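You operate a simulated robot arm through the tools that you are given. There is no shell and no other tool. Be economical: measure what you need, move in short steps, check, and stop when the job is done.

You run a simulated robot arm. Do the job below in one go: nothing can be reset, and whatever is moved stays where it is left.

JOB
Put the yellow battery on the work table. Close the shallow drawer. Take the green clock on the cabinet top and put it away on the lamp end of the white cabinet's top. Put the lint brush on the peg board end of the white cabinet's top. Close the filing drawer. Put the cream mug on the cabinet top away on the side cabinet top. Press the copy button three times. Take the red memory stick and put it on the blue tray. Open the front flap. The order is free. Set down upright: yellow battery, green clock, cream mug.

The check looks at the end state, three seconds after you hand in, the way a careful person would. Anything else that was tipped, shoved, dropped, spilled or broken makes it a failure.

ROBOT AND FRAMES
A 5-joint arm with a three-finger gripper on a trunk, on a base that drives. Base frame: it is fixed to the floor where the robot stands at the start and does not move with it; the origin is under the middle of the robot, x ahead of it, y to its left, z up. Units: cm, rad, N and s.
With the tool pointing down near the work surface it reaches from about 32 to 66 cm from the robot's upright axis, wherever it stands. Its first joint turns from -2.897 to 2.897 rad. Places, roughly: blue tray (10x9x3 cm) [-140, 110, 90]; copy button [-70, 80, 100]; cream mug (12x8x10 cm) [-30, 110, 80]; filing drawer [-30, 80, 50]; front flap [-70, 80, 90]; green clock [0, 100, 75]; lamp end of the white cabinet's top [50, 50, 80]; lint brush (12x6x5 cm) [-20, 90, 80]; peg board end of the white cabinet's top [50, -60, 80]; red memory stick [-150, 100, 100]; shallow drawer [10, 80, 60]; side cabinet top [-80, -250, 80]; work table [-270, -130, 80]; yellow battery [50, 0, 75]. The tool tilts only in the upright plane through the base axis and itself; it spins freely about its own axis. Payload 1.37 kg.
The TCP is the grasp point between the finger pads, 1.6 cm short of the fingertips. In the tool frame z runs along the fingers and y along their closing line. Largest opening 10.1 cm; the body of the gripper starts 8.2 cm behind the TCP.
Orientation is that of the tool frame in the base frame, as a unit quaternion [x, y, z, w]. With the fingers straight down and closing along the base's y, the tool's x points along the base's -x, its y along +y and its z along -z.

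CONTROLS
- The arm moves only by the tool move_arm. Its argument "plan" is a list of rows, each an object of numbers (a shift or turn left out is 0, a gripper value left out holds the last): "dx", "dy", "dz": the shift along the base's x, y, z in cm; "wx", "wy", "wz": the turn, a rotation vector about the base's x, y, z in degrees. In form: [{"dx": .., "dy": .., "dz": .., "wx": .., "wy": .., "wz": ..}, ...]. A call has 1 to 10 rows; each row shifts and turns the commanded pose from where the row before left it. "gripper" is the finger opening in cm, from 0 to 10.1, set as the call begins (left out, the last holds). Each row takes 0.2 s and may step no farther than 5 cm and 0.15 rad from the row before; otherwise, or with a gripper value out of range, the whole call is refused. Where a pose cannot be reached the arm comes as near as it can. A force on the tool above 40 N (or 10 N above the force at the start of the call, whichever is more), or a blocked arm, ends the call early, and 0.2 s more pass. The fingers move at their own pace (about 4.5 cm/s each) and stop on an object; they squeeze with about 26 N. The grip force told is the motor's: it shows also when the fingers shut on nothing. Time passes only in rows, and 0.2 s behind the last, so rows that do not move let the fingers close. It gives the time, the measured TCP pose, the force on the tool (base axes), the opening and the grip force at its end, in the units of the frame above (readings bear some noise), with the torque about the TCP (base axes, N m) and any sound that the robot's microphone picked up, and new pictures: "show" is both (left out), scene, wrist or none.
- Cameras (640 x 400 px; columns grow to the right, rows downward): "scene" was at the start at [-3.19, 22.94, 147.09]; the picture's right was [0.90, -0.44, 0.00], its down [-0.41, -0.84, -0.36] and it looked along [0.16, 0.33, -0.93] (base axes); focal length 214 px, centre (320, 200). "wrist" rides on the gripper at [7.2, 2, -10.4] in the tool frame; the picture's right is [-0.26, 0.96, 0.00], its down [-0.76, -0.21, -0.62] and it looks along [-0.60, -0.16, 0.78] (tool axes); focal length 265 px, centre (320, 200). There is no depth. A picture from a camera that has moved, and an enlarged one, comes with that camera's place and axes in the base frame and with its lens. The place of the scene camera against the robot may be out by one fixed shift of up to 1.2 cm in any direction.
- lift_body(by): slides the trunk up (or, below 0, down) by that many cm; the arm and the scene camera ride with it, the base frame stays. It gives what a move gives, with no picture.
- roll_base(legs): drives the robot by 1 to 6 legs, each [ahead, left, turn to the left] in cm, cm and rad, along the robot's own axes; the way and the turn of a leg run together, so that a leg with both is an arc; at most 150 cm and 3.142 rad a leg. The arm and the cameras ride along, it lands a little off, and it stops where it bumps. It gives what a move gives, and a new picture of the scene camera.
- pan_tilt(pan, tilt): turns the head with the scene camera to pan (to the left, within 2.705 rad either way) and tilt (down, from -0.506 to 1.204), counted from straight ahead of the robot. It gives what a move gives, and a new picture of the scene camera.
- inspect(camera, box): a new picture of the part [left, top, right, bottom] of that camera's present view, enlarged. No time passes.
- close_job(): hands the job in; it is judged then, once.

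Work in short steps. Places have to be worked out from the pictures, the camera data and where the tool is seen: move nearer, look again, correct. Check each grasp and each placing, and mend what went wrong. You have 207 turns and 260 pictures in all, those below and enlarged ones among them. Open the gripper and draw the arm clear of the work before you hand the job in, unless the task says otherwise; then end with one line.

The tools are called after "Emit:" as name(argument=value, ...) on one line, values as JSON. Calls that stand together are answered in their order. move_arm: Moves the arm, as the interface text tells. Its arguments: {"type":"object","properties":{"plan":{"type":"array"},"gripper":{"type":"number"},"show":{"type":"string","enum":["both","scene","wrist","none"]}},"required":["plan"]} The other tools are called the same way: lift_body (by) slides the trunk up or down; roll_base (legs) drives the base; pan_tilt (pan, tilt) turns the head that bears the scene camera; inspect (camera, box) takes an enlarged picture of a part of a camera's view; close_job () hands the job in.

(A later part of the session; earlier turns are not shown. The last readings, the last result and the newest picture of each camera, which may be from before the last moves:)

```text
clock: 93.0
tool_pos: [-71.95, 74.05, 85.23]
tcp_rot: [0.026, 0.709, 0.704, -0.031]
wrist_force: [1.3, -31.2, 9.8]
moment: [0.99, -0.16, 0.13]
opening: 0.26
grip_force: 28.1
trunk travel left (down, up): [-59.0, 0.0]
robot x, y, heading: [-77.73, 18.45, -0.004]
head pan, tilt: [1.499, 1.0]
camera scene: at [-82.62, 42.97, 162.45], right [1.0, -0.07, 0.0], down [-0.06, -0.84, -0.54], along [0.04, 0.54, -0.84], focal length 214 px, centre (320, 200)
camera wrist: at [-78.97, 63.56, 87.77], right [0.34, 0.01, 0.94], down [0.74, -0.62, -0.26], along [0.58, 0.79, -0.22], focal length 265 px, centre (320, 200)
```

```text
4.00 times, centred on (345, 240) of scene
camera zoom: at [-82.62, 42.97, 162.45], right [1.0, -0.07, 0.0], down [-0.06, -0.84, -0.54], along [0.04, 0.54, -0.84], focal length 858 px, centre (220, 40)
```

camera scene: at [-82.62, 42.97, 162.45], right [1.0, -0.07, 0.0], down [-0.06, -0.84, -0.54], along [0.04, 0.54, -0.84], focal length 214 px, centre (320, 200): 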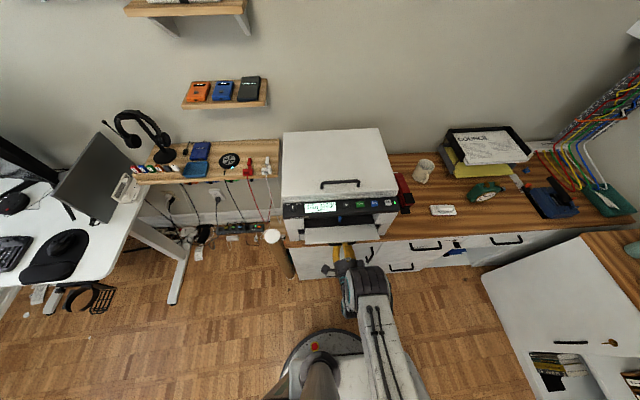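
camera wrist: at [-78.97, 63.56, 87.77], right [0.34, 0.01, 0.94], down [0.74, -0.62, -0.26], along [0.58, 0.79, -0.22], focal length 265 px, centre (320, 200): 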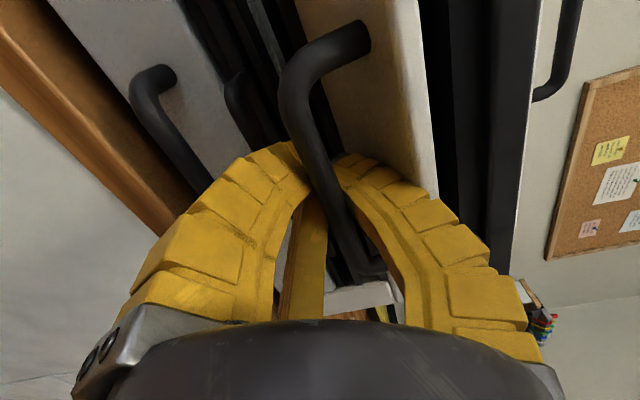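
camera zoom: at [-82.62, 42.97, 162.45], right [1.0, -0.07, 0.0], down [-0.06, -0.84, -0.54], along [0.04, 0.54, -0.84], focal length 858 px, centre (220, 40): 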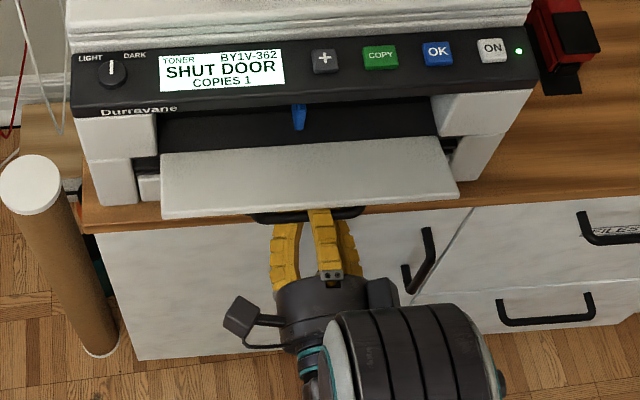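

Flap is open ("SHUT DOOR" shown). I release a bit and withdraw.

Emit:
move_arm(plan=[{"dy": -0.3}, {}, {"dy": -1.5}, {"dy": -3}, {"dy": -5}, {"dy": -5}], gripper=2, show="both")

Emit:
inspect(camera="scene", box=[270, 190, 420, 290])

```text
clock: 94.4
tool_pos: [-72.03, 66.57, 84.22]
tcp_rot: [0.025, 0.71, 0.703, -0.032]
wrist_force: [1.0, 0.7, 0.3]
moment: [0.0, 0.01, -0.01]
opening: 2.52
grip_force: 3.7
out of reach, approached as far as the arm can: row 5, 6
trunk travel left (down, up): [-59.0, 0.0]
robot x, y, heading: [-77.81, 18.64, -0.003]
head pan, tilt: [1.499, 1.0]
camera scene: at [-82.63, 43.61, 162.35], right [1.0, -0.07, 0.0], down [-0.06, -0.84, -0.54], along [0.04, 0.54, -0.84], focal length 214 px, centre (320, 200)
camera wrist: at [-78.99, 56.0, 86.8], right [0.34, 0.01, 0.94], down [0.74, -0.62, -0.26], along [0.58, 0.79, -0.22], focal length 265 px, centre (320, 200)
```

scene: 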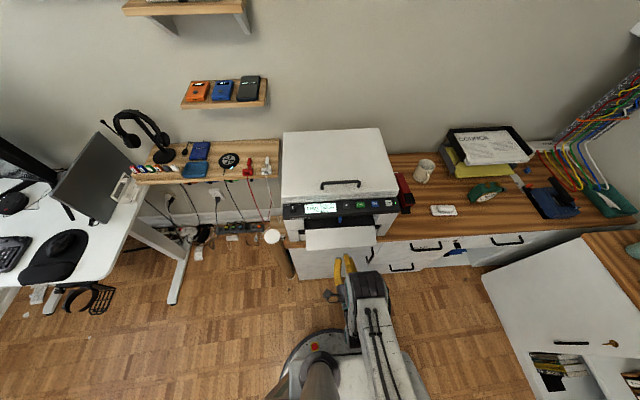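
wrist: 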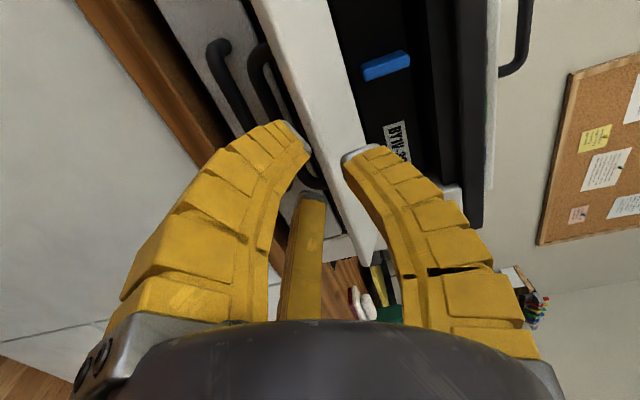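

```text
4.00 times, centred on (345, 240) of scene
camera zoom: at [-82.63, 43.61, 162.35], right [1.0, -0.07, 0.0], down [-0.06, -0.84, -0.54], along [0.04, 0.54, -0.84], focal length 858 px, centre (220, 40)
```

zoom: 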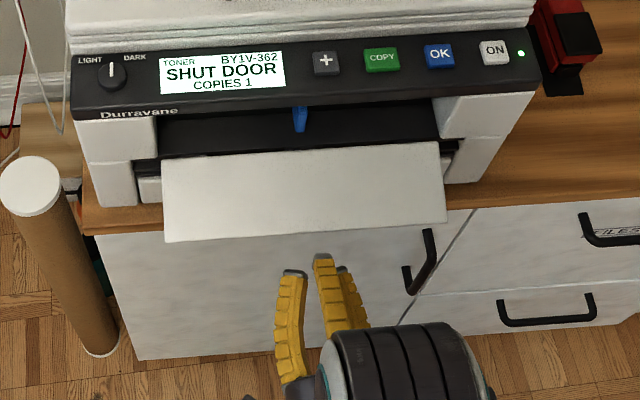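

The flap is fully down. Next the memory stick: I back off, drive left toward the small shelf, and turn the tool down again.

Emit:
roll_base(legs=[[0, -14, 0], [-52, 0, 0]])

Emit:
move_arm(plan=[{"dz": 3, "wx": -8.5}, {"dz": 3, "wx": -8.5}, {"dz": 3, "wx": -8.5}, {"dz": 3, "wx": -8.5}, {"dz": 3, "wx": -8.5}, {"dz": 3, "wx": -8.5}, {"dz": 2, "wx": -8.5}, {"wx": -8.5}, {"wx": -8.5}, {"wx": -8.5}], show="none")

Emit:
pan_tilt(pan=1.8, tilt=0.8)

Emit:
inspect(camera="scene", box=[200, 120, 440, 270])

```text
clock: 98.4
tool_pos: [-123.92, 52.75, 84.15]
tcp_rot: [0.026, 0.71, 0.703, -0.03]
wrist_force: [0.0, 0.1, 1.3]
moment: [0.01, -0.01, -0.02]
opening: 2.51
grip_force: 4.4
trunk travel left (down, up): [-59.0, 0.0]
robot x, y, heading: [-129.37, 4.84, -0.008]
head pan, tilt: [1.499, 1.0]
camera scene: at [-134.7, 29.9, 162.35], right [1.0, -0.08, 0.0], down [-0.07, -0.84, -0.54], along [0.04, 0.54, -0.84], focal length 214 px, centre (320, 200)
```

scene: 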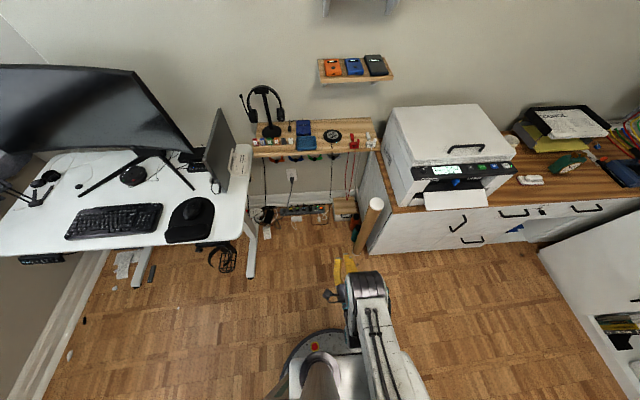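

```text
clock: 100.6
tool_pos: [-123.92, 52.77, 104.15]
tcp_rot: [0.04, 0.998, 0.038, -0.002]
wrist_force: [-0.5, 1.1, 0.0]
moment: [-0.01, 0.01, 0.0]
opening: 2.52
grip_force: 3.7
trunk travel left (down, up): [-59.0, 0.0]
robot x, y, heading: [-129.82, 4.68, -0.01]
head pan, tilt: [1.499, 1.0]
```

```text
clock: 101.4
tool_pos: [-123.98, 52.71, 104.19]
tcp_rot: [0.04, 0.998, 0.039, -0.002]
wrist_force: [0.3, 0.6, -0.9]
moment: [0.01, 0.0, 0.03]
opening: 2.53
grip_force: 3.7
trunk travel left (down, up): [-59.0, 0.0]
robot x, y, heading: [-129.82, 5.19, -0.004]
head pan, tilt: [1.799, 0.799]
camera scene: at [-136.96, 30.83, 163.86], right [0.98, 0.22, 0.0], down [0.16, -0.7, -0.7], along [-0.15, 0.68, -0.72], focal length 214 px, centre (320, 200)
```

scene: 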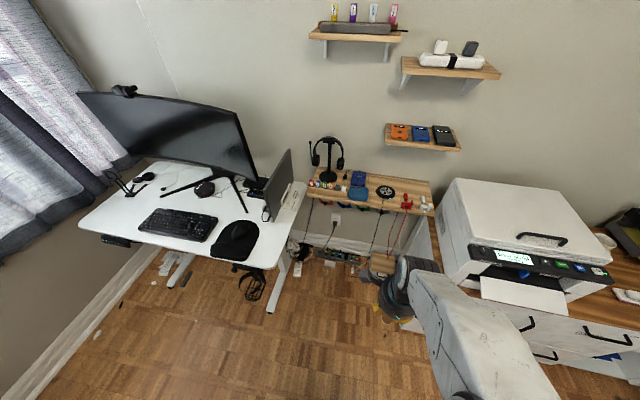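

```text
2.67 times, centred on (320, 195) of scene
camera zoom: at [-136.96, 30.83, 163.86], right [0.98, 0.22, 0.0], down [0.16, -0.7, -0.7], along [-0.15, 0.68, -0.72], focal length 572 px, centre (320, 213)
```

zoom: 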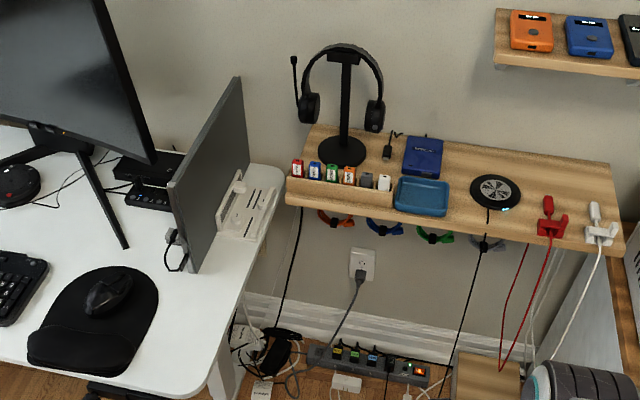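

Estimates: red stick about (-157, 104), tray about (-135.5, 110.5), shelf z≈89. I drive in and get the tool above for a closer look.

Emit:
roll_base(legs=[[-9, 36, 0]])

Emit:
move_arm(plan=[{"wz": 8.5}, {"wz": 8.5}, {"wz": 8.5}, {"wz": 8.5}, {"wz": 8.5}, {"wz": 8.5}, {"wz": 8.5}, {"wz": 8.5}, {"wz": 8.5}, {"wz": 8.5}], gripper=5, show="none")

Emit:
pan_tilt(pan=1.9, tilt=1.0)

Emit:
inspect(camera="scene", box=[220, 80, 420, 205])

```text
clock: 103.7
tool_pos: [-132.8, 88.66, 104.06]
tcp_rot: [0.04, 0.998, 0.038, -0.003]
wrist_force: [-0.1, 0.3, -0.2]
moment: [-0.01, -0.02, -0.02]
opening: 2.55
grip_force: 4.1
trunk travel left (down, up): [-59.0, 0.0]
robot x, y, heading: [-138.63, 40.86, -0.003]
head pan, tilt: [1.799, 0.799]
camera scene: at [-145.83, 66.78, 163.85], right [0.98, 0.22, 0.0], down [0.16, -0.7, -0.7], along [-0.15, 0.68, -0.72], focal length 214 px, centre (320, 200)
```

scene: 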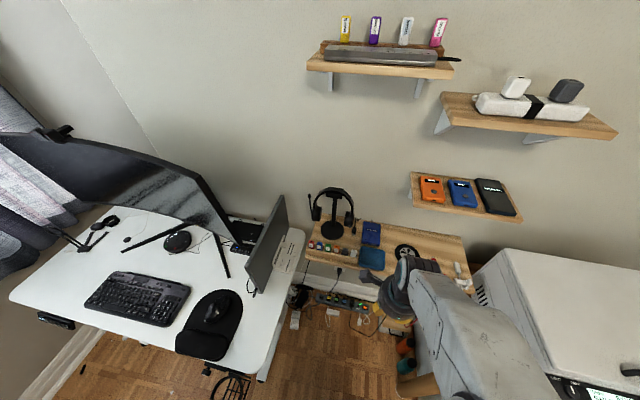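

```text
clock: 105.9
tool_pos: [-132.92, 88.76, 104.14]
tcp_rot: [-0.646, 0.763, 0.016, 0.013]
wrist_force: [0.4, -0.2, -0.4]
moment: [-0.01, -0.02, 0.01]
opening: 5.38
grip_force: 2.7
out of reach, approached as far as the arm can: row 5
trunk travel left (down, up): [-59.0, 0.0]
robot x, y, heading: [-138.49, 40.92, -0.01]
head pan, tilt: [1.799, 0.799]
```

```text
clock: 106.7
tool_pos: [-132.97, 88.65, 104.21]
tcp_rot: [-0.644, 0.765, 0.017, 0.013]
wrist_force: [0.5, -0.5, 0.1]
moment: [0.01, -0.02, 0.01]
opening: 5.38
grip_force: 3.0
trunk travel left (down, up): [-59.0, 0.0]
robot x, y, heading: [-138.73, 40.68, -0.005]
head pan, tilt: [1.901, 1.0]
camera scene: at [-146.24, 65.43, 162.35], right [0.95, 0.32, 0.0], down [0.27, -0.8, -0.54], along [-0.17, 0.51, -0.84], focal length 214 px, centre (320, 200)
```

scene: 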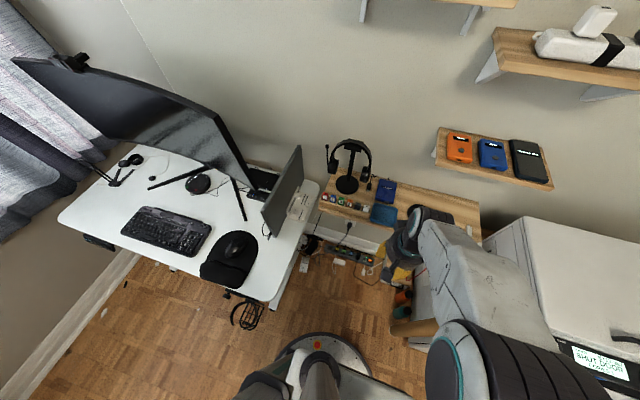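

```text
3.20 times, centred on (320, 142) of scene
camera zoom: at [-146.24, 65.43, 162.35], right [0.95, 0.32, 0.0], down [0.27, -0.8, -0.54], along [-0.17, 0.51, -0.84], focal length 686 px, centre (320, 384)
```

zoom: 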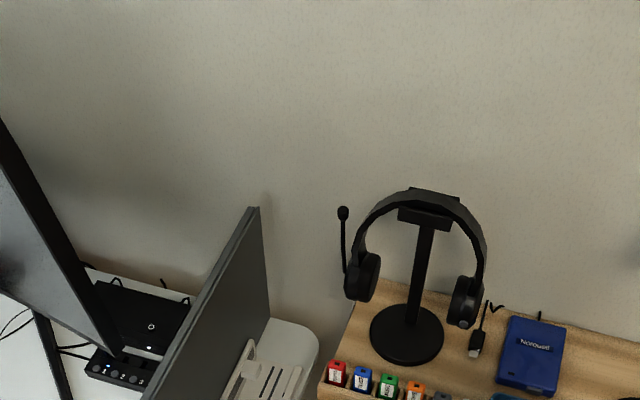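

Re-triangulated: shelf top is z≈85, red stick about (-159.8, 112.5, 89), tray (-134.8, 113). I roll 16 cm nearer and finish the spin so the camera is on the +x side.

Emit:
roll_base(legs=[[0, 15, 0]])

Emit:
move_arm(plan=[{"wz": 8.5, "dx": -2}, {"wz": 8.5, "dx": -2}, {"wz": 8.5, "dx": -2}, {"wz": 8.5, "dx": -2}, {"wz": 8.5, "dx": -2}, {"wz": 8.5, "dx": -2}, {"wz": 8.5, "dx": -2}, {"wz": 8.5, "dx": -2}, {"wz": 8.5, "dx": -2}, {"wz": 8.5, "dx": -2}], show="both")

```text
clock: 108.0
tool_pos: [-132.89, 103.64, 104.09]
tcp_rot: [-0.645, 0.764, 0.016, 0.013]
wrist_force: [-0.8, -0.6, -0.3]
moment: [-0.01, 0.0, 0.0]
opening: 5.39
grip_force: 3.1
trunk travel left (down, up): [-59.0, 0.0]
robot x, y, heading: [-138.38, 55.89, -0.007]
head pan, tilt: [1.901, 1.0]
camera scene: at [-146.14, 80.5, 162.32], right [0.95, 0.32, 0.0], down [0.27, -0.8, -0.54], along [-0.17, 0.51, -0.84], focal length 214 px, centre (320, 200)
```

scene: 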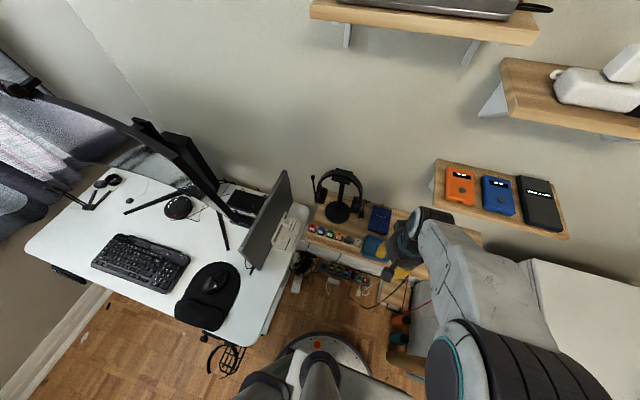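

```text
clock: 110.2
tool_pos: [-150.74, 104.22, 103.34]
tcp_rot: [0.989, -0.147, -0.001, -0.002]
wrist_force: [-0.4, 0.3, -0.1]
moment: [-0.01, -0.02, 0.02]
opening: 5.39
grip_force: 2.6
trunk travel left (down, up): [-59.0, 0.0]
robot x, y, heading: [-138.17, 55.86, -0.006]
head pan, tilt: [1.901, 1.0]
camera scene: at [-146.23, 80.37, 162.34], right [0.95, 0.32, 0.0], down [0.27, -0.8, -0.54], along [-0.17, 0.51, -0.84], focal length 214 px, centre (320, 200)
camera wrist: at [-144.61, 100.14, 113.71], right [-0.53, -0.85, 0.0], down [-0.66, 0.42, 0.62], along [-0.53, 0.33, -0.78], focal length 265 px, centre (320, 200)
```

scene: 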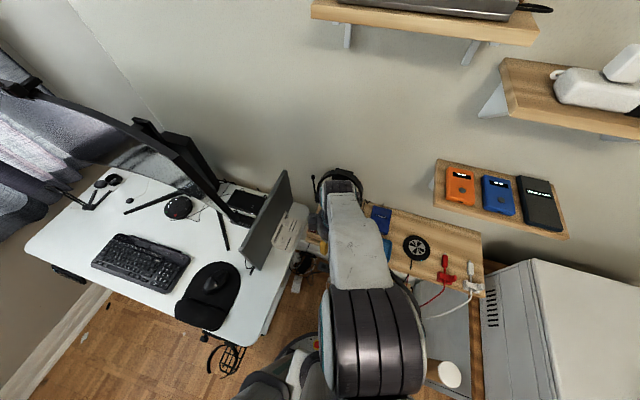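
wrist: 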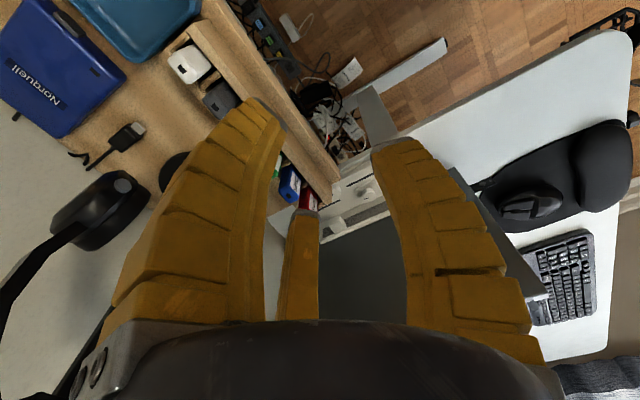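

Red stick in the wrist view fits about (-160.2, 111.7). I move above it, clear of the headphones (y≥119), and descend partly.

Emit:
move_arm(plan=[{"wz": 8.5, "dx": -3, "dy": 1}, {"wz": 8, "dx": -3, "dy": 2}, {"dx": -3, "dy": 2}, {"dx": -0.3, "dy": 2.3}, {"dz": -3}, {"dz": -3}], gripper=4, show="both")

```text
clock: 111.6
tool_pos: [-161.33, 108.47, 98.13]
tcp_rot: [1.0, 0.016, -0.003, -0.006]
wrist_force: [-0.1, 0.6, -1.1]
moment: [0.02, 0.01, -0.02]
opening: 4.43
grip_force: 3.6
out of reach, approached as far as the arm can: row 3, 4
trunk travel left (down, up): [-59.0, 0.0]
robot x, y, heading: [-138.18, 55.89, -0.005]
head pan, tilt: [1.901, 1.0]
camera scene: at [-146.16, 80.35, 162.35], right [0.95, 0.32, 0.0], down [0.27, -0.8, -0.54], along [-0.17, 0.51, -0.84], focal length 214 px, centre (320, 200)
camera wrist: at [-154.07, 106.65, 108.4], right [-0.23, -0.97, -0.01], down [-0.76, 0.18, 0.63], along [-0.61, 0.15, -0.78], focal length 265 px, centre (320, 200)
```

scene: 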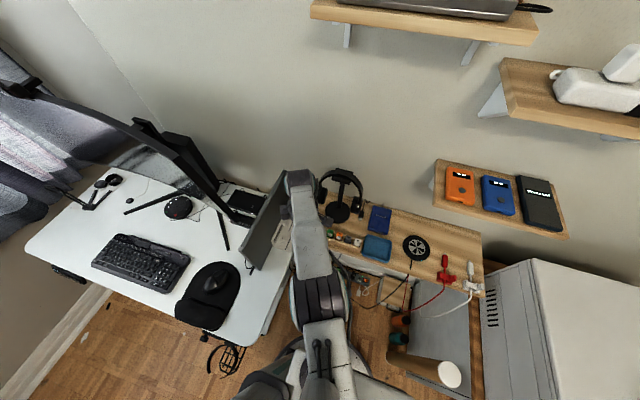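
wrist: 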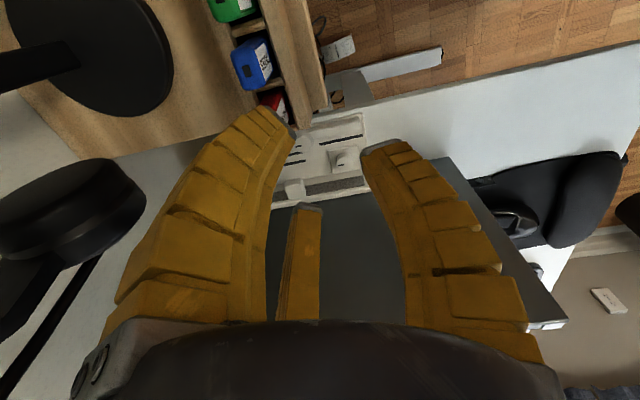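

I need +3.2 in y and +2 in x: base rolls 3.2 left, arm shifts +2 in x.

Emit:
roll_base(legs=[[2, 3.2, 0]])

Emit:
move_arm(plan=[{"dz": -1.5}, {"dz": -1.5}], show="wrist")

```text
clock: 112.5
tool_pos: [-159.29, 111.88, 98.15]
tcp_rot: [1.0, 0.017, -0.002, -0.005]
wrist_force: [0.1, 0.1, -0.2]
moment: [-0.07, 0.04, 0.0]
opening: 4.44
grip_force: 3.1
trunk travel left (down, up): [-59.0, 0.0]
robot x, y, heading: [-136.57, 59.32, -0.005]
head pan, tilt: [1.901, 1.0]
camera scene: at [-144.05, 83.7, 162.33], right [0.95, 0.32, 0.0], down [0.27, -0.8, -0.54], along [-0.17, 0.51, -0.84], focal length 214 px, centre (320, 200)
```

scene: 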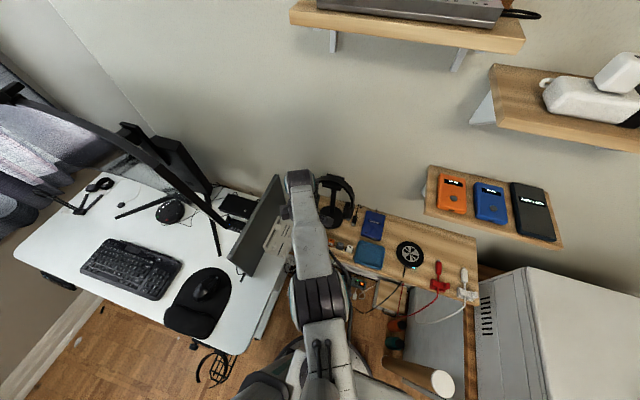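

```text
clock: 113.1
tool_pos: [-159.25, 111.76, 95.01]
tcp_rot: [1.0, 0.016, -0.003, -0.006]
wrist_force: [0.0, 0.2, 0.8]
moment: [-0.01, -0.01, -0.01]
opening: 4.46
grip_force: 3.8
trunk travel left (down, up): [-59.0, 0.0]
robot x, y, heading: [-136.29, 59.13, -0.001]
head pan, tilt: [1.901, 1.0]
camera wrist: at [-152.0, 109.84, 105.38], right [-0.23, -0.97, -0.01], down [-0.76, 0.18, 0.63], along [-0.61, 0.15, -0.78], focal length 265 px, centre (320, 200)
```

wrist: 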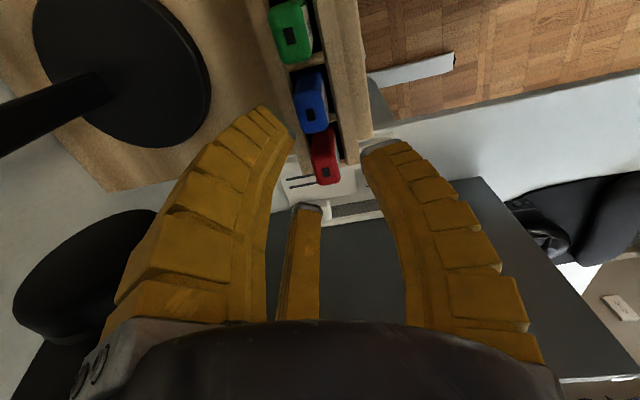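

Stick's x looks nearer -160.4; I shift 1 cm in -x and lower to z≈92.5, then look.

Emit:
move_arm(plan=[{"dx": -1.1, "dy": -0.2}, {"dz": -1.2}, {"dz": -1.2}], show="wrist")

Emit:
inspect(camera="wrist", box=[240, 60, 440, 230])

```text
clock: 113.9
tool_pos: [-160.43, 111.57, 92.55]
tcp_rot: [1.0, 0.016, -0.004, -0.004]
wrist_force: [-0.2, 0.1, 0.5]
moment: [0.0, 0.0, -0.01]
opening: 4.43
grip_force: 3.3
trunk travel left (down, up): [-59.0, 0.0]
robot x, y, heading: [-136.33, 58.59, -0.008]
head pan, tilt: [1.901, 1.0]
camera wrist: at [-153.15, 109.67, 103.0], right [-0.23, -0.97, -0.01], down [-0.76, 0.18, 0.63], along [-0.61, 0.15, -0.78], focal length 265 px, centre (320, 200)
```

wrist: 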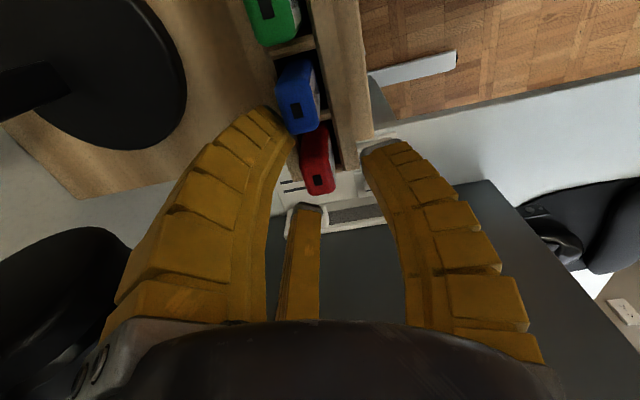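

```text
2.35 times, centred on (340, 145) of wrist
camera zoom: at [-153.15, 109.67, 103.0], right [-0.23, -0.97, -0.01], down [-0.76, 0.18, 0.63], along [-0.61, 0.15, -0.78], focal length 624 px, centre (273, 329)
```

zoom: 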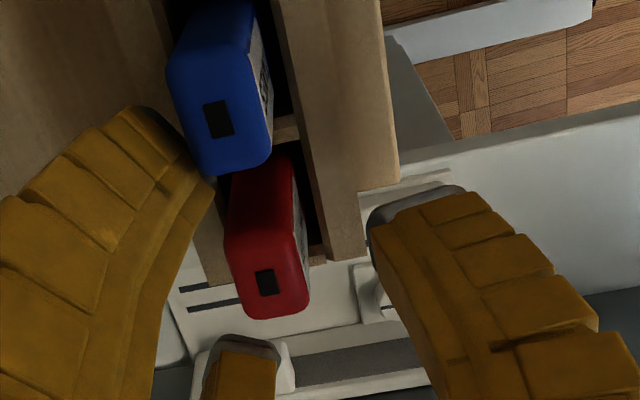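

The stick is a bit toward +y of the middle. I shift 0.35, lower 0.8, and close.

Emit:
move_arm(plan=[{"dy": 0.35}, {"dz": -0.8}], show="none")

Emit:
move_arm(plan=[{}, {}, {}], gripper=0, show="wrist")

```text
clock: 114.5
tool_pos: [-160.29, 111.69, 91.9]
tcp_rot: [1.0, 0.017, -0.003, -0.006]
wrist_force: [0.2, -0.3, -0.2]
moment: [0.0, 0.03, 0.05]
opening: 4.42
grip_force: 3.4
trunk travel left (down, up): [-59.0, 0.0]
robot x, y, heading: [-136.41, 59.01, -0.003]
head pan, tilt: [1.901, 1.0]
```

```text
clock: 115.3
tool_pos: [-160.31, 111.62, 91.97]
tcp_rot: [1.0, 0.015, -0.003, -0.006]
wrist_force: [0.4, 0.7, 2.4]
moment: [0.08, 0.01, -0.01]
opening: 1.62
grip_force: 26.6
trunk travel left (down, up): [-59.0, 0.0]
robot x, y, heading: [-136.3, 59.14, -0.004]
head pan, tilt: [1.901, 1.0]
camera wrist: at [-153.01, 109.77, 102.28], right [-0.24, -0.97, -0.01], down [-0.76, 0.18, 0.63], along [-0.61, 0.16, -0.78], focal length 265 px, centre (320, 200)
```

wrist: 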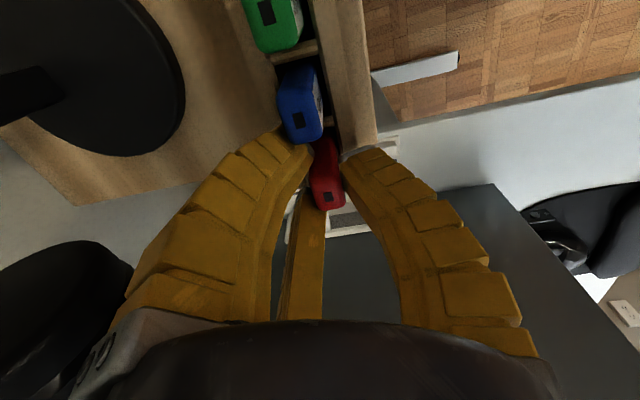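

Gripped at 1.6 cm opening. I lift straight up slowly.

Emit:
move_arm(plan=[{"dz": 1}, {"dz": 1.5}, {"dz": 2}, {"dz": 2}], show="wrist")

```text
clock: 116.3
tool_pos: [-160.51, 111.82, 98.44]
tcp_rot: [1.0, 0.016, -0.003, -0.005]
wrist_force: [-0.8, -0.9, -1.0]
moment: [0.04, 0.0, 0.01]
opening: 1.5
grip_force: 26.2
trunk travel left (down, up): [-59.0, 0.0]
robot x, y, heading: [-136.38, 59.13, -0.004]
head pan, tilt: [1.901, 1.0]
camera wrist: at [-153.1, 109.86, 108.75], right [-0.23, -0.97, -0.01], down [-0.76, 0.18, 0.63], along [-0.61, 0.15, -0.78], focal length 265 px, centre (320, 200)
```

wrist: 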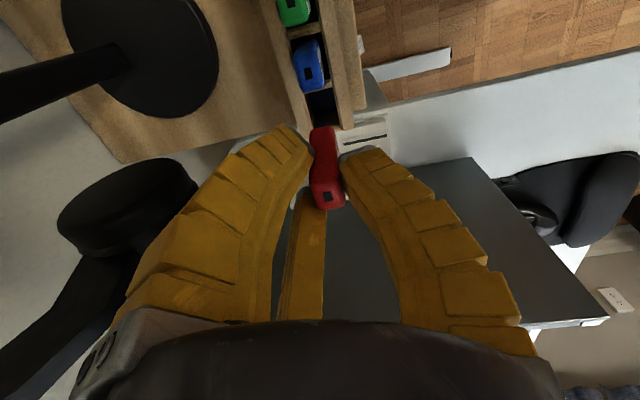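

Stick held (about 7 cm hangs below the TCP). I carry it toward the tray at (-135, 113), staying high and in front of the headphones.

Emit:
move_arm(plan=[{"dz": 3, "dy": -2}, {"dx": 3, "dy": -3}, {"dx": 4, "dy": -1}, {"dx": 4}, {"dx": 4}, {"dx": 4}, {"dx": 4}, {"dx": 2.3}], show="both")

```text
clock: 118.1
tool_pos: [-141.4, 117.92, 103.53]
tcp_rot: [1.0, 0.016, -0.001, -0.003]
wrist_force: [1.3, 0.1, 0.7]
moment: [-0.01, 0.03, 0.02]
opening: 1.45
grip_force: 26.1
out of reach, approached as far as the arm can: row 1, 2, 3, 4, 5, 6, 7, 8
trunk travel left (down, up): [-59.0, 0.0]
robot x, y, heading: [-135.87, 59.12, -0.005]
head pan, tilt: [1.901, 1.0]
camera scene: at [-144.1, 83.55, 162.35], right [0.95, 0.32, 0.0], down [0.27, -0.8, -0.54], along [-0.17, 0.51, -0.84], focal length 214 px, centre (320, 200)
camera wrist: at [-134.16, 115.98, 113.84], right [-0.23, -0.97, -0.01], down [-0.76, 0.18, 0.62], along [-0.6, 0.15, -0.78], focal length 265 px, centre (320, 200)
```

scene: 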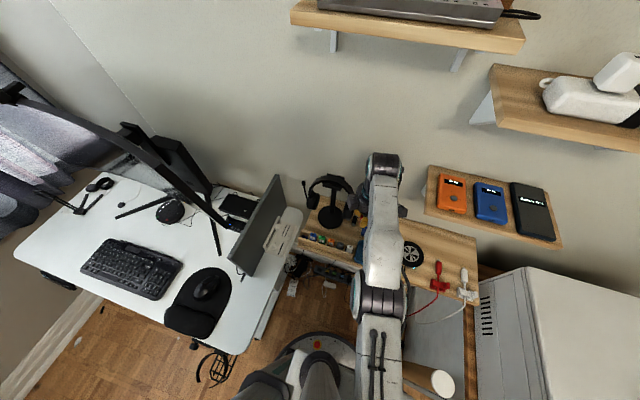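
wrist: 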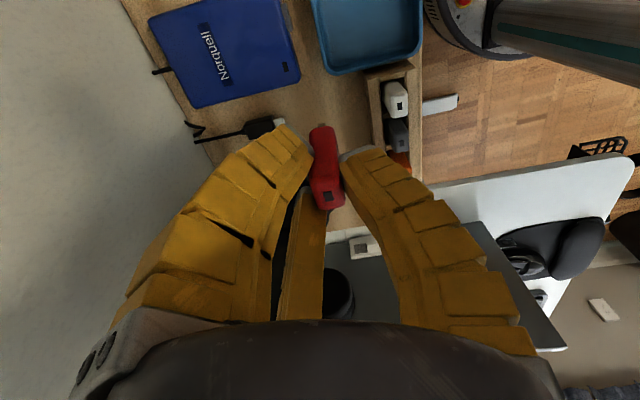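

The arm lags the command. I give it an idle row plus a small lowering to see where it settles.

Emit:
move_arm(plan=[{}, {}], show="none")

```text
clock: 118.7
tool_pos: [-141.45, 117.87, 103.42]
tcp_rot: [1.0, 0.015, -0.001, -0.004]
wrist_force: [0.5, 0.7, -0.7]
moment: [-0.05, -0.02, 0.02]
opening: 1.45
grip_force: 25.6
trunk travel left (down, up): [-59.0, 0.0]
robot x, y, heading: [-136.45, 58.85, -0.005]
head pan, tilt: [1.901, 1.0]
```

Now small steps toward -y and +x.

Emit:
move_arm(plan=[{"dy": -2}, {"dy": -2}, {"dx": 2, "dy": -1}, {"dx": 2}], show="wrist")

```text
clock: 119.7
tool_pos: [-138.14, 118.34, 103.91]
tcp_rot: [1.0, 0.016, -0.001, -0.004]
wrist_force: [-0.1, -0.3, -0.6]
moment: [-0.02, 0.02, -0.01]
opening: 1.45
grip_force: 25.8
out of reach, approached as far as the arm can: row 1, 2, 3, 4
trunk travel left (down, up): [-59.0, 0.0]
robot x, y, heading: [-136.4, 58.8, -0.003]
head pan, tilt: [1.901, 1.0]
camera wrist: at [-130.92, 116.45, 114.28], right [-0.23, -0.97, -0.01], down [-0.76, 0.18, 0.62], along [-0.6, 0.15, -0.78], focal length 265 px, centre (320, 200)
```

wrist: 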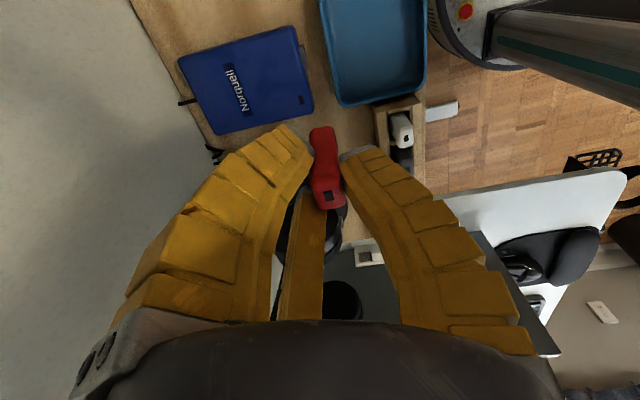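

The arm seems stuck near full stretch; I use the base instead: back 7 cm and +3 in x, then lower.

Emit:
roll_base(legs=[[3, -7, 0]])

Emit:
move_arm(plan=[{"dz": -1.5}, {"dz": -1.5}], show="wrist")

```text
clock: 120.7
tool_pos: [-135.3, 111.3, 104.03]
tcp_rot: [1.0, 0.015, 0.0, -0.005]
wrist_force: [-0.2, 0.0, -0.6]
moment: [0.05, 0.03, 0.03]
opening: 1.42
grip_force: 26.0
trunk travel left (down, up): [-59.0, 0.0]
robot x, y, heading: [-133.66, 52.19, -0.005]
head pan, tilt: [1.901, 1.0]
camera scene: at [-141.15, 76.44, 162.38], right [0.95, 0.32, 0.0], down [0.27, -0.8, -0.54], along [-0.17, 0.51, -0.84], focal length 214 px, centre (320, 200)
```

scene: 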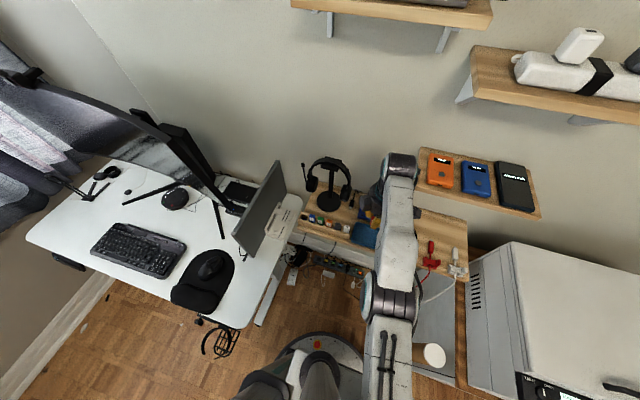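

```text
clock: 121.3
tool_pos: [-135.3, 111.75, 100.88]
tcp_rot: [1.0, 0.016, 0.0, -0.003]
wrist_force: [0.0, 0.1, 0.1]
moment: [-0.04, -0.01, 0.0]
opening: 1.41
grip_force: 26.6
out of reach, approached as far as the arm can: row 2
trunk travel left (down, up): [-59.0, 0.0]
robot x, y, heading: [-133.45, 51.91, -0.008]
head pan, tilt: [1.901, 1.0]
camera wrist: at [-128.08, 109.83, 111.28], right [-0.23, -0.97, -0.01], down [-0.76, 0.18, 0.62], along [-0.6, 0.15, -0.78], focal length 265 px, centre (320, 200)
```

wrist: 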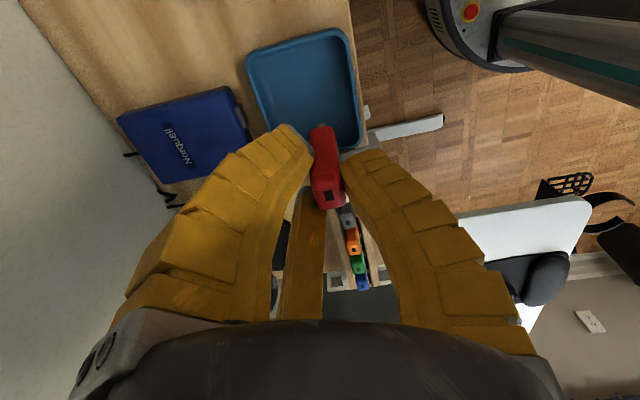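

Tray centre fits (-134.3, 112.9). I tilt the tool outward by ~45° while lowering so the stick's lower end goes to the back of the tray.

Emit:
move_arm(plan=[{"wx": 8.5, "dx": 0.2, "dy": -0.5, "dz": -0.8}, {"wx": 8.5, "dx": 0.2, "dy": -0.5, "dz": -0.8}, {"wx": 8.5, "dx": 0.2, "dy": -0.5, "dz": -0.8}, {"wx": 8.5, "dx": 0.1, "dy": -0.5, "dz": -0.8}, {"wx": 8.5, "dz": -0.8}], show="both")

```text
clock: 122.5
tool_pos: [-133.79, 127.22, 99.87]
tcp_rot: [0.939, 0.023, -0.02, -0.342]
wrist_force: [-0.1, -1.0, -0.1]
moment: [0.01, 0.0, 0.0]
opening: 1.44
grip_force: 26.0
out of reach, approached as far as the arm can: row 1, 2, 3, 4, 5
trunk travel left (down, up): [-59.0, 0.0]
robot x, y, heading: [-133.29, 51.9, -0.007]
head pan, tilt: [1.901, 1.0]
camera scene: at [-141.21, 76.64, 162.34], right [0.95, 0.32, 0.0], down [0.27, -0.8, -0.54], along [-0.17, 0.51, -0.84], focal length 214 px, centre (320, 200)
camera wrist: at [-126.05, 119.28, 106.37], right [-0.23, -0.75, -0.61], down [-0.73, -0.28, 0.63], along [-0.64, 0.59, -0.48], focal length 265 px, centre (320, 200)
```

scene: 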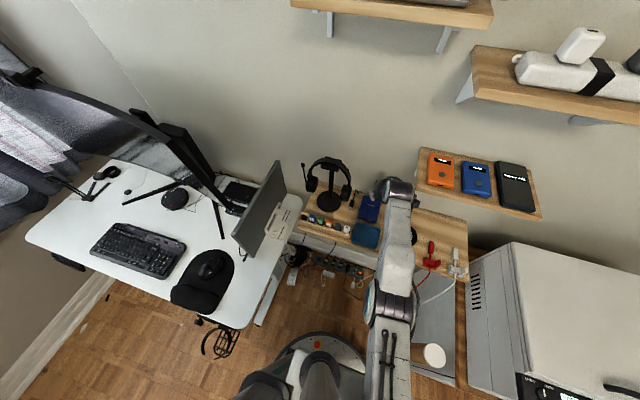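
wrist: 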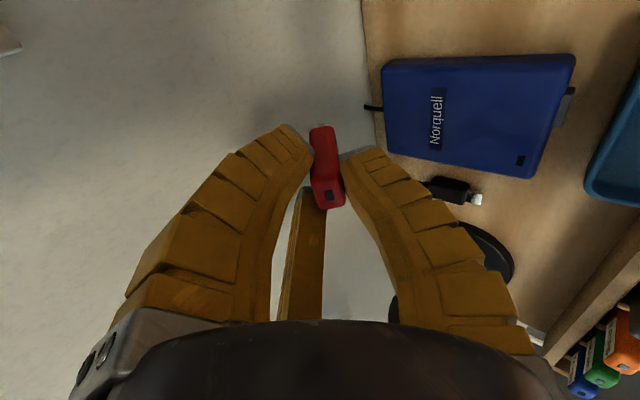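

The arm is fully stretched and stuck at its singular straight pose. I back the base straight off the shelf first, then try to bend the arm again.

Emit:
roll_base(legs=[[0, -35, 0]])

Emit:
move_arm(plan=[{"dy": -5}, {"dy": -5}, {"dy": -5}, {"dy": -5, "dz": -3}, {"dy": -5, "dz": -3}], show="scene")

```text
clock: 124.8
tool_pos: [-134.09, 92.04, 99.93]
tcp_rot: [0.94, 0.024, -0.021, -0.341]
wrist_force: [-0.8, -0.2, -0.4]
moment: [-0.04, -0.03, -0.01]
opening: 1.38
grip_force: 25.9
trunk travel left (down, up): [-59.0, 0.0]
robot x, y, heading: [-133.48, 17.13, -0.009]
head pan, tilt: [1.901, 1.0]
camera scene: at [-141.42, 41.48, 162.36], right [0.95, 0.32, 0.0], down [0.27, -0.8, -0.54], along [-0.17, 0.51, -0.84], focal length 214 px, centre (320, 200)
```

scene: 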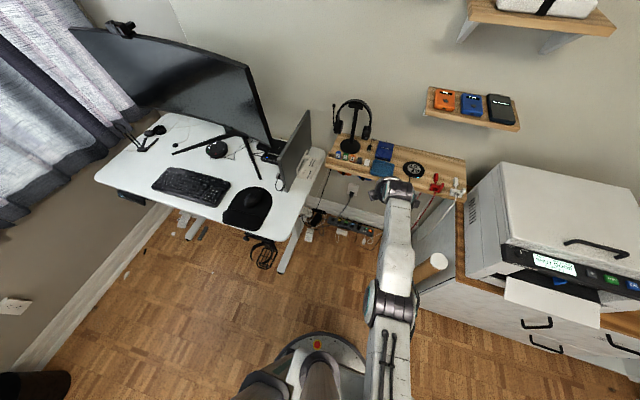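

```text
refused: row 4 steps farther than a row can; nothing moved
```

Emit:
move_arm(plan=[{"dy": -4.9}, {"dy": -4.9}, {"dy": -4.9}, {"dy": -4, "dz": -2.5}, {"dy": -4, "dz": -2.5}], show="scene")

```text
clock: 126.0
tool_pos: [-134.67, 91.79, 95.74]
tcp_rot: [0.94, 0.026, -0.022, -0.339]
wrist_force: [0.5, -0.5, -0.7]
moment: [-0.03, -0.01, 0.0]
opening: 1.35
grip_force: 26.1
out of reach, approached as far as the arm can: row 1, 2, 3, 4, 5
trunk travel left (down, up): [-59.0, 0.0]
robot x, y, heading: [-133.49, 16.7, -0.003]
head pan, tilt: [1.901, 1.0]
camera scene: at [-141.43, 41.58, 162.35], right [0.95, 0.32, 0.0], down [0.27, -0.8, -0.54], along [-0.17, 0.51, -0.84], focal length 214 px, centre (320, 200)
```

scene: 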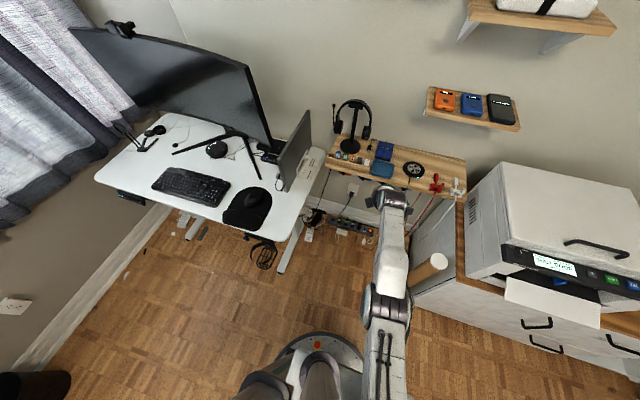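

I try pure downward moves, which should flex the elbow.

Emit:
move_arm(plan=[{"dz": -4}, {"dz": -4}, {"dz": -4}, {"dz": -4}, {"dz": -4}], show="none")

Emit:
move_arm(plan=[{"dy": -4}, {"dy": -4}, {"dy": -4}], show="none")

```text
clock: 127.2
tool_pos: [-133.97, 87.27, 77.36]
tcp_rot: [0.939, 0.025, -0.022, -0.342]
wrist_force: [-0.2, 0.7, 1.3]
moment: [-0.15, -0.01, 0.01]
opening: 1.38
grip_force: 25.6
out of reach, approached as far as the arm can: row 2, 3, 4, 5
trunk travel left (down, up): [-59.0, 0.0]
robot x, y, heading: [-133.67, 17.15, 0.003]
head pan, tilt: [1.901, 1.0]
```

```text
clock: 128.0
tool_pos: [-133.85, 87.18, 77.35]
tcp_rot: [0.939, 0.025, -0.02, -0.341]
wrist_force: [0.1, 0.9, -0.2]
moment: [-0.01, 0.0, 0.03]
opening: 1.36
grip_force: 25.4
out of reach, approached as far as the arm can: row 1, 2, 3
trunk travel left (down, up): [-59.0, 0.0]
robot x, y, heading: [-133.7, 17.07, 0.001]
head pan, tilt: [1.901, 1.0]
```

Try the other way: upward with inward.

Emit:
move_arm(plan=[{"dz": 4}, {"dz": 4}, {"dz": 4, "dy": -2}, {"dz": 4, "dy": -2}, {"dz": 4, "dy": -2}, {"dz": 4, "dy": -2}], show="none")

Emit:
move_arm(plan=[{"wx": -8, "dy": -4.5}, {"wx": -8, "dy": -4.5}, {"wx": -8, "dy": -4.5}], show="scene")

```text
clock: 129.4
tool_pos: [-134.3, 90.16, 86.51]
tcp_rot: [0.94, 0.025, -0.022, -0.341]
wrist_force: [0.8, 0.1, 0.1]
moment: [0.0, 0.0, 0.03]
opening: 1.37
grip_force: 25.9
out of reach, approached as far as the arm can: row 1, 2, 3, 4, 5, 6
trunk travel left (down, up): [-59.0, 0.0]
robot x, y, heading: [-133.21, 17.38, -0.001]
head pan, tilt: [1.901, 1.0]
```

```text
clock: 130.2
tool_pos: [-135.64, 82.2, 85.63]
tcp_rot: [0.99, 0.018, -0.015, -0.139]
wrist_force: [0.0, -0.1, -1.3]
moment: [0.01, -0.02, -0.02]
opening: 1.36
grip_force: 25.8
out of reach, approached as far as the arm can: row 1, 2, 3
trunk travel left (down, up): [-59.0, 0.0]
robot x, y, heading: [-133.94, 16.92, -0.003]
head pan, tilt: [1.901, 1.0]
camera scene: at [-141.41, 41.56, 162.35], right [0.95, 0.32, 0.0], down [0.27, -0.8, -0.54], along [-0.17, 0.51, -0.84], focal length 214 px, centre (320, 200)
```

scene: 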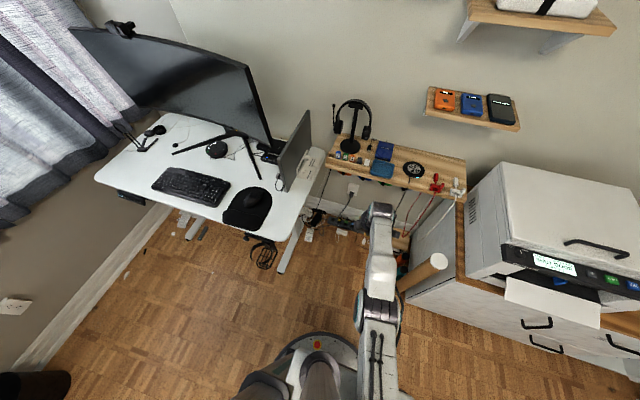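

I return the tool to vertical and unspin some, since the spin may be at its limit in this orientation.

Emit:
move_arm(plan=[{"wx": -8}, {"wx": -8}, {"wz": -8.5}, {"wz": -8.5}, {"wz": -8.5}, {"wz": -8.5}, {"wz": -8.5}, {"dy": -4}, {"dy": -4}], show="none")

```text
clock: 132.2
tool_pos: [-135.73, 75.98, 86.44]
tcp_rot: [0.937, -0.348, -0.001, 0.0]
wrist_force: [0.3, -0.2, -0.3]
moment: [-0.05, 0.02, -0.03]
opening: 1.31
grip_force: 26.2
out of reach, approached as far as the arm can: row 1, 2, 8, 9
trunk travel left (down, up): [-59.0, 0.0]
robot x, y, heading: [-133.99, 16.75, -0.008]
head pan, tilt: [1.901, 1.0]
```

I pitch the tool inward consistently with a fixed wrist (TCP swings in), which should bend the elbow off the singular pose.

Emit:
move_arm(plan=[{"wx": -8, "dy": -2.9, "dz": 0.2}, {"wx": -8, "dy": -2.8, "dz": 0.6}, {"wx": -8, "dy": -2.7, "dz": 1.0}, {"wx": -8, "dy": -2.5, "dz": 1.3}], show="none")

Emit:
move_arm(plan=[{"dy": -3}, {"dy": -3}], show="scene")

```text
clock: 133.2
tool_pos: [-130.9, 64.22, 90.35]
tcp_rot: [0.906, -0.331, 0.109, 0.242]
wrist_force: [-0.3, -0.4, -0.8]
moment: [0.04, -0.01, -0.02]
opening: 1.32
grip_force: 26.0
out of reach, approached as far as the arm can: row 2, 3, 4
trunk travel left (down, up): [-59.0, 0.0]
robot x, y, heading: [-133.69, 16.98, -0.001]
head pan, tilt: [1.901, 1.0]
```

```text
clock: 133.8
tool_pos: [-128.69, 58.52, 90.42]
tcp_rot: [0.902, -0.333, 0.102, 0.254]
wrist_force: [1.0, 0.4, -0.2]
moment: [-0.02, 0.01, 0.01]
opening: 1.17
grip_force: 25.7
out of reach, approached as far as the arm can: row 1, 2
trunk travel left (down, up): [-59.0, 0.0]
robot x, y, heading: [-133.65, 17.07, -0.0]
head pan, tilt: [1.901, 1.0]
camera scene: at [-141.42, 41.54, 162.35], right [0.95, 0.32, 0.0], down [0.27, -0.8, -0.54], along [-0.17, 0.51, -0.84], focal length 214 px, centre (320, 200)
```

scene: 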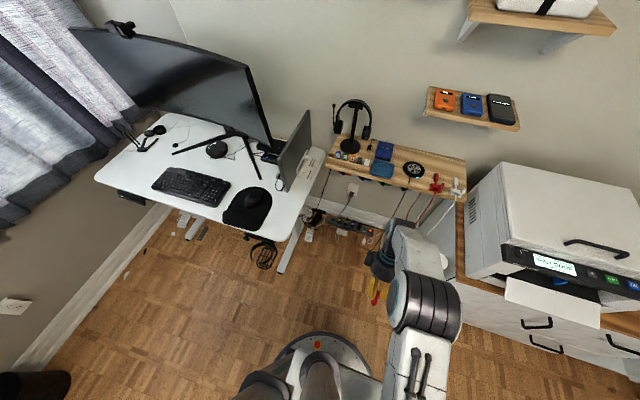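

The elbow is bent again. I bring the tool back to vertical at a safe radius and check the stick.

Emit:
move_arm(plan=[{"wx": 8, "dy": 2}, {"wx": 8, "dy": 2}, {"wx": 8, "dy": 2}, {"wx": 7.5, "dy": 2}], show="wrist")

```text
clock: 134.8
tool_pos: [-128.72, 66.48, 90.44]
tcp_rot: [0.938, -0.348, 0.0, 0.001]
wrist_force: [0.1, 0.2, 0.7]
moment: [0.01, -0.04, 0.0]
opening: 1.14
grip_force: 25.4
trunk travel left (down, up): [-59.0, 0.0]
robot x, y, heading: [-133.5, 16.99, -0.006]
head pan, tilt: [1.901, 1.0]
camera wrist: at [-124.57, 60.28, 100.87], right [-0.83, -0.56, 0.0], down [-0.44, 0.65, 0.62], along [-0.35, 0.51, -0.79], focal length 265 px, centre (320, 200)
```

wrist: 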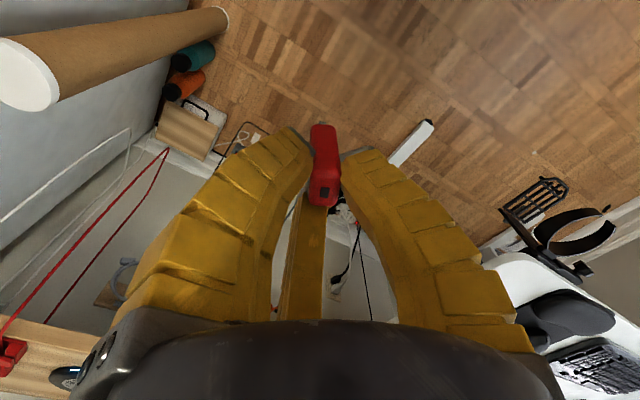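

Stick is still held. Here in free space I spin the camera behind and tilt the tool 42° outward; then I'll place using base and trunk moves.

Emit:
move_arm(plan=[{"wz": -8.2}, {"wz": -8.2}, {"wz": -8.2}, {"wz": -8.2}, {"wz": -8.2}, {"wz": -8.2}], show="none")

Emit:
move_arm(plan=[{"wx": 8.4}, {"wx": 8.4}, {"wx": 8.4}, {"wx": 8.4}, {"wx": 8.4}], show="wrist")

```text
clock: 136.2
tool_pos: [-128.69, 66.32, 90.28]
tcp_rot: [0.707, -0.707, 0.003, 0.001]
wrist_force: [-0.8, 0.2, -0.9]
moment: [0.02, -0.03, -0.03]
opening: 1.11
grip_force: 26.1
trunk travel left (down, up): [-59.0, 0.0]
robot x, y, heading: [-133.52, 16.78, -0.003]
head pan, tilt: [1.901, 1.0]
```

```text
clock: 137.4
tool_pos: [-128.61, 66.33, 90.19]
tcp_rot: [0.663, -0.658, -0.256, -0.248]
wrist_force: [0.8, 0.4, 0.3]
moment: [0.0, 0.02, 0.02]
opening: 1.11
grip_force: 26.2
trunk travel left (down, up): [-59.0, 0.0]
robot x, y, heading: [-133.56, 16.9, -0.003]
head pan, tilt: [1.901, 1.0]
camera wrist: at [-130.46, 53.99, 93.3], right [-0.96, 0.19, 0.18], down [0.21, 0.15, 0.96], along [0.15, 0.97, -0.19], focal length 265 px, centre (320, 200)
```

wrist: 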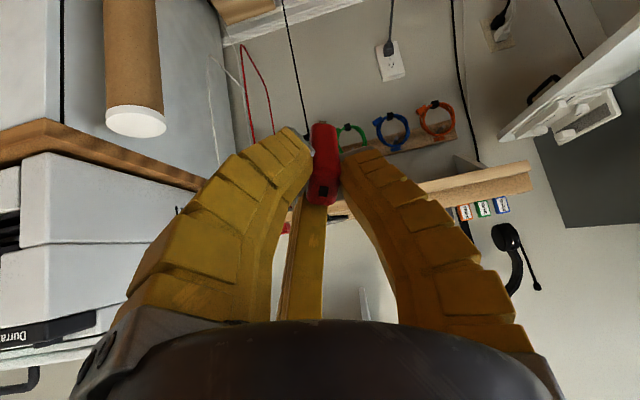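

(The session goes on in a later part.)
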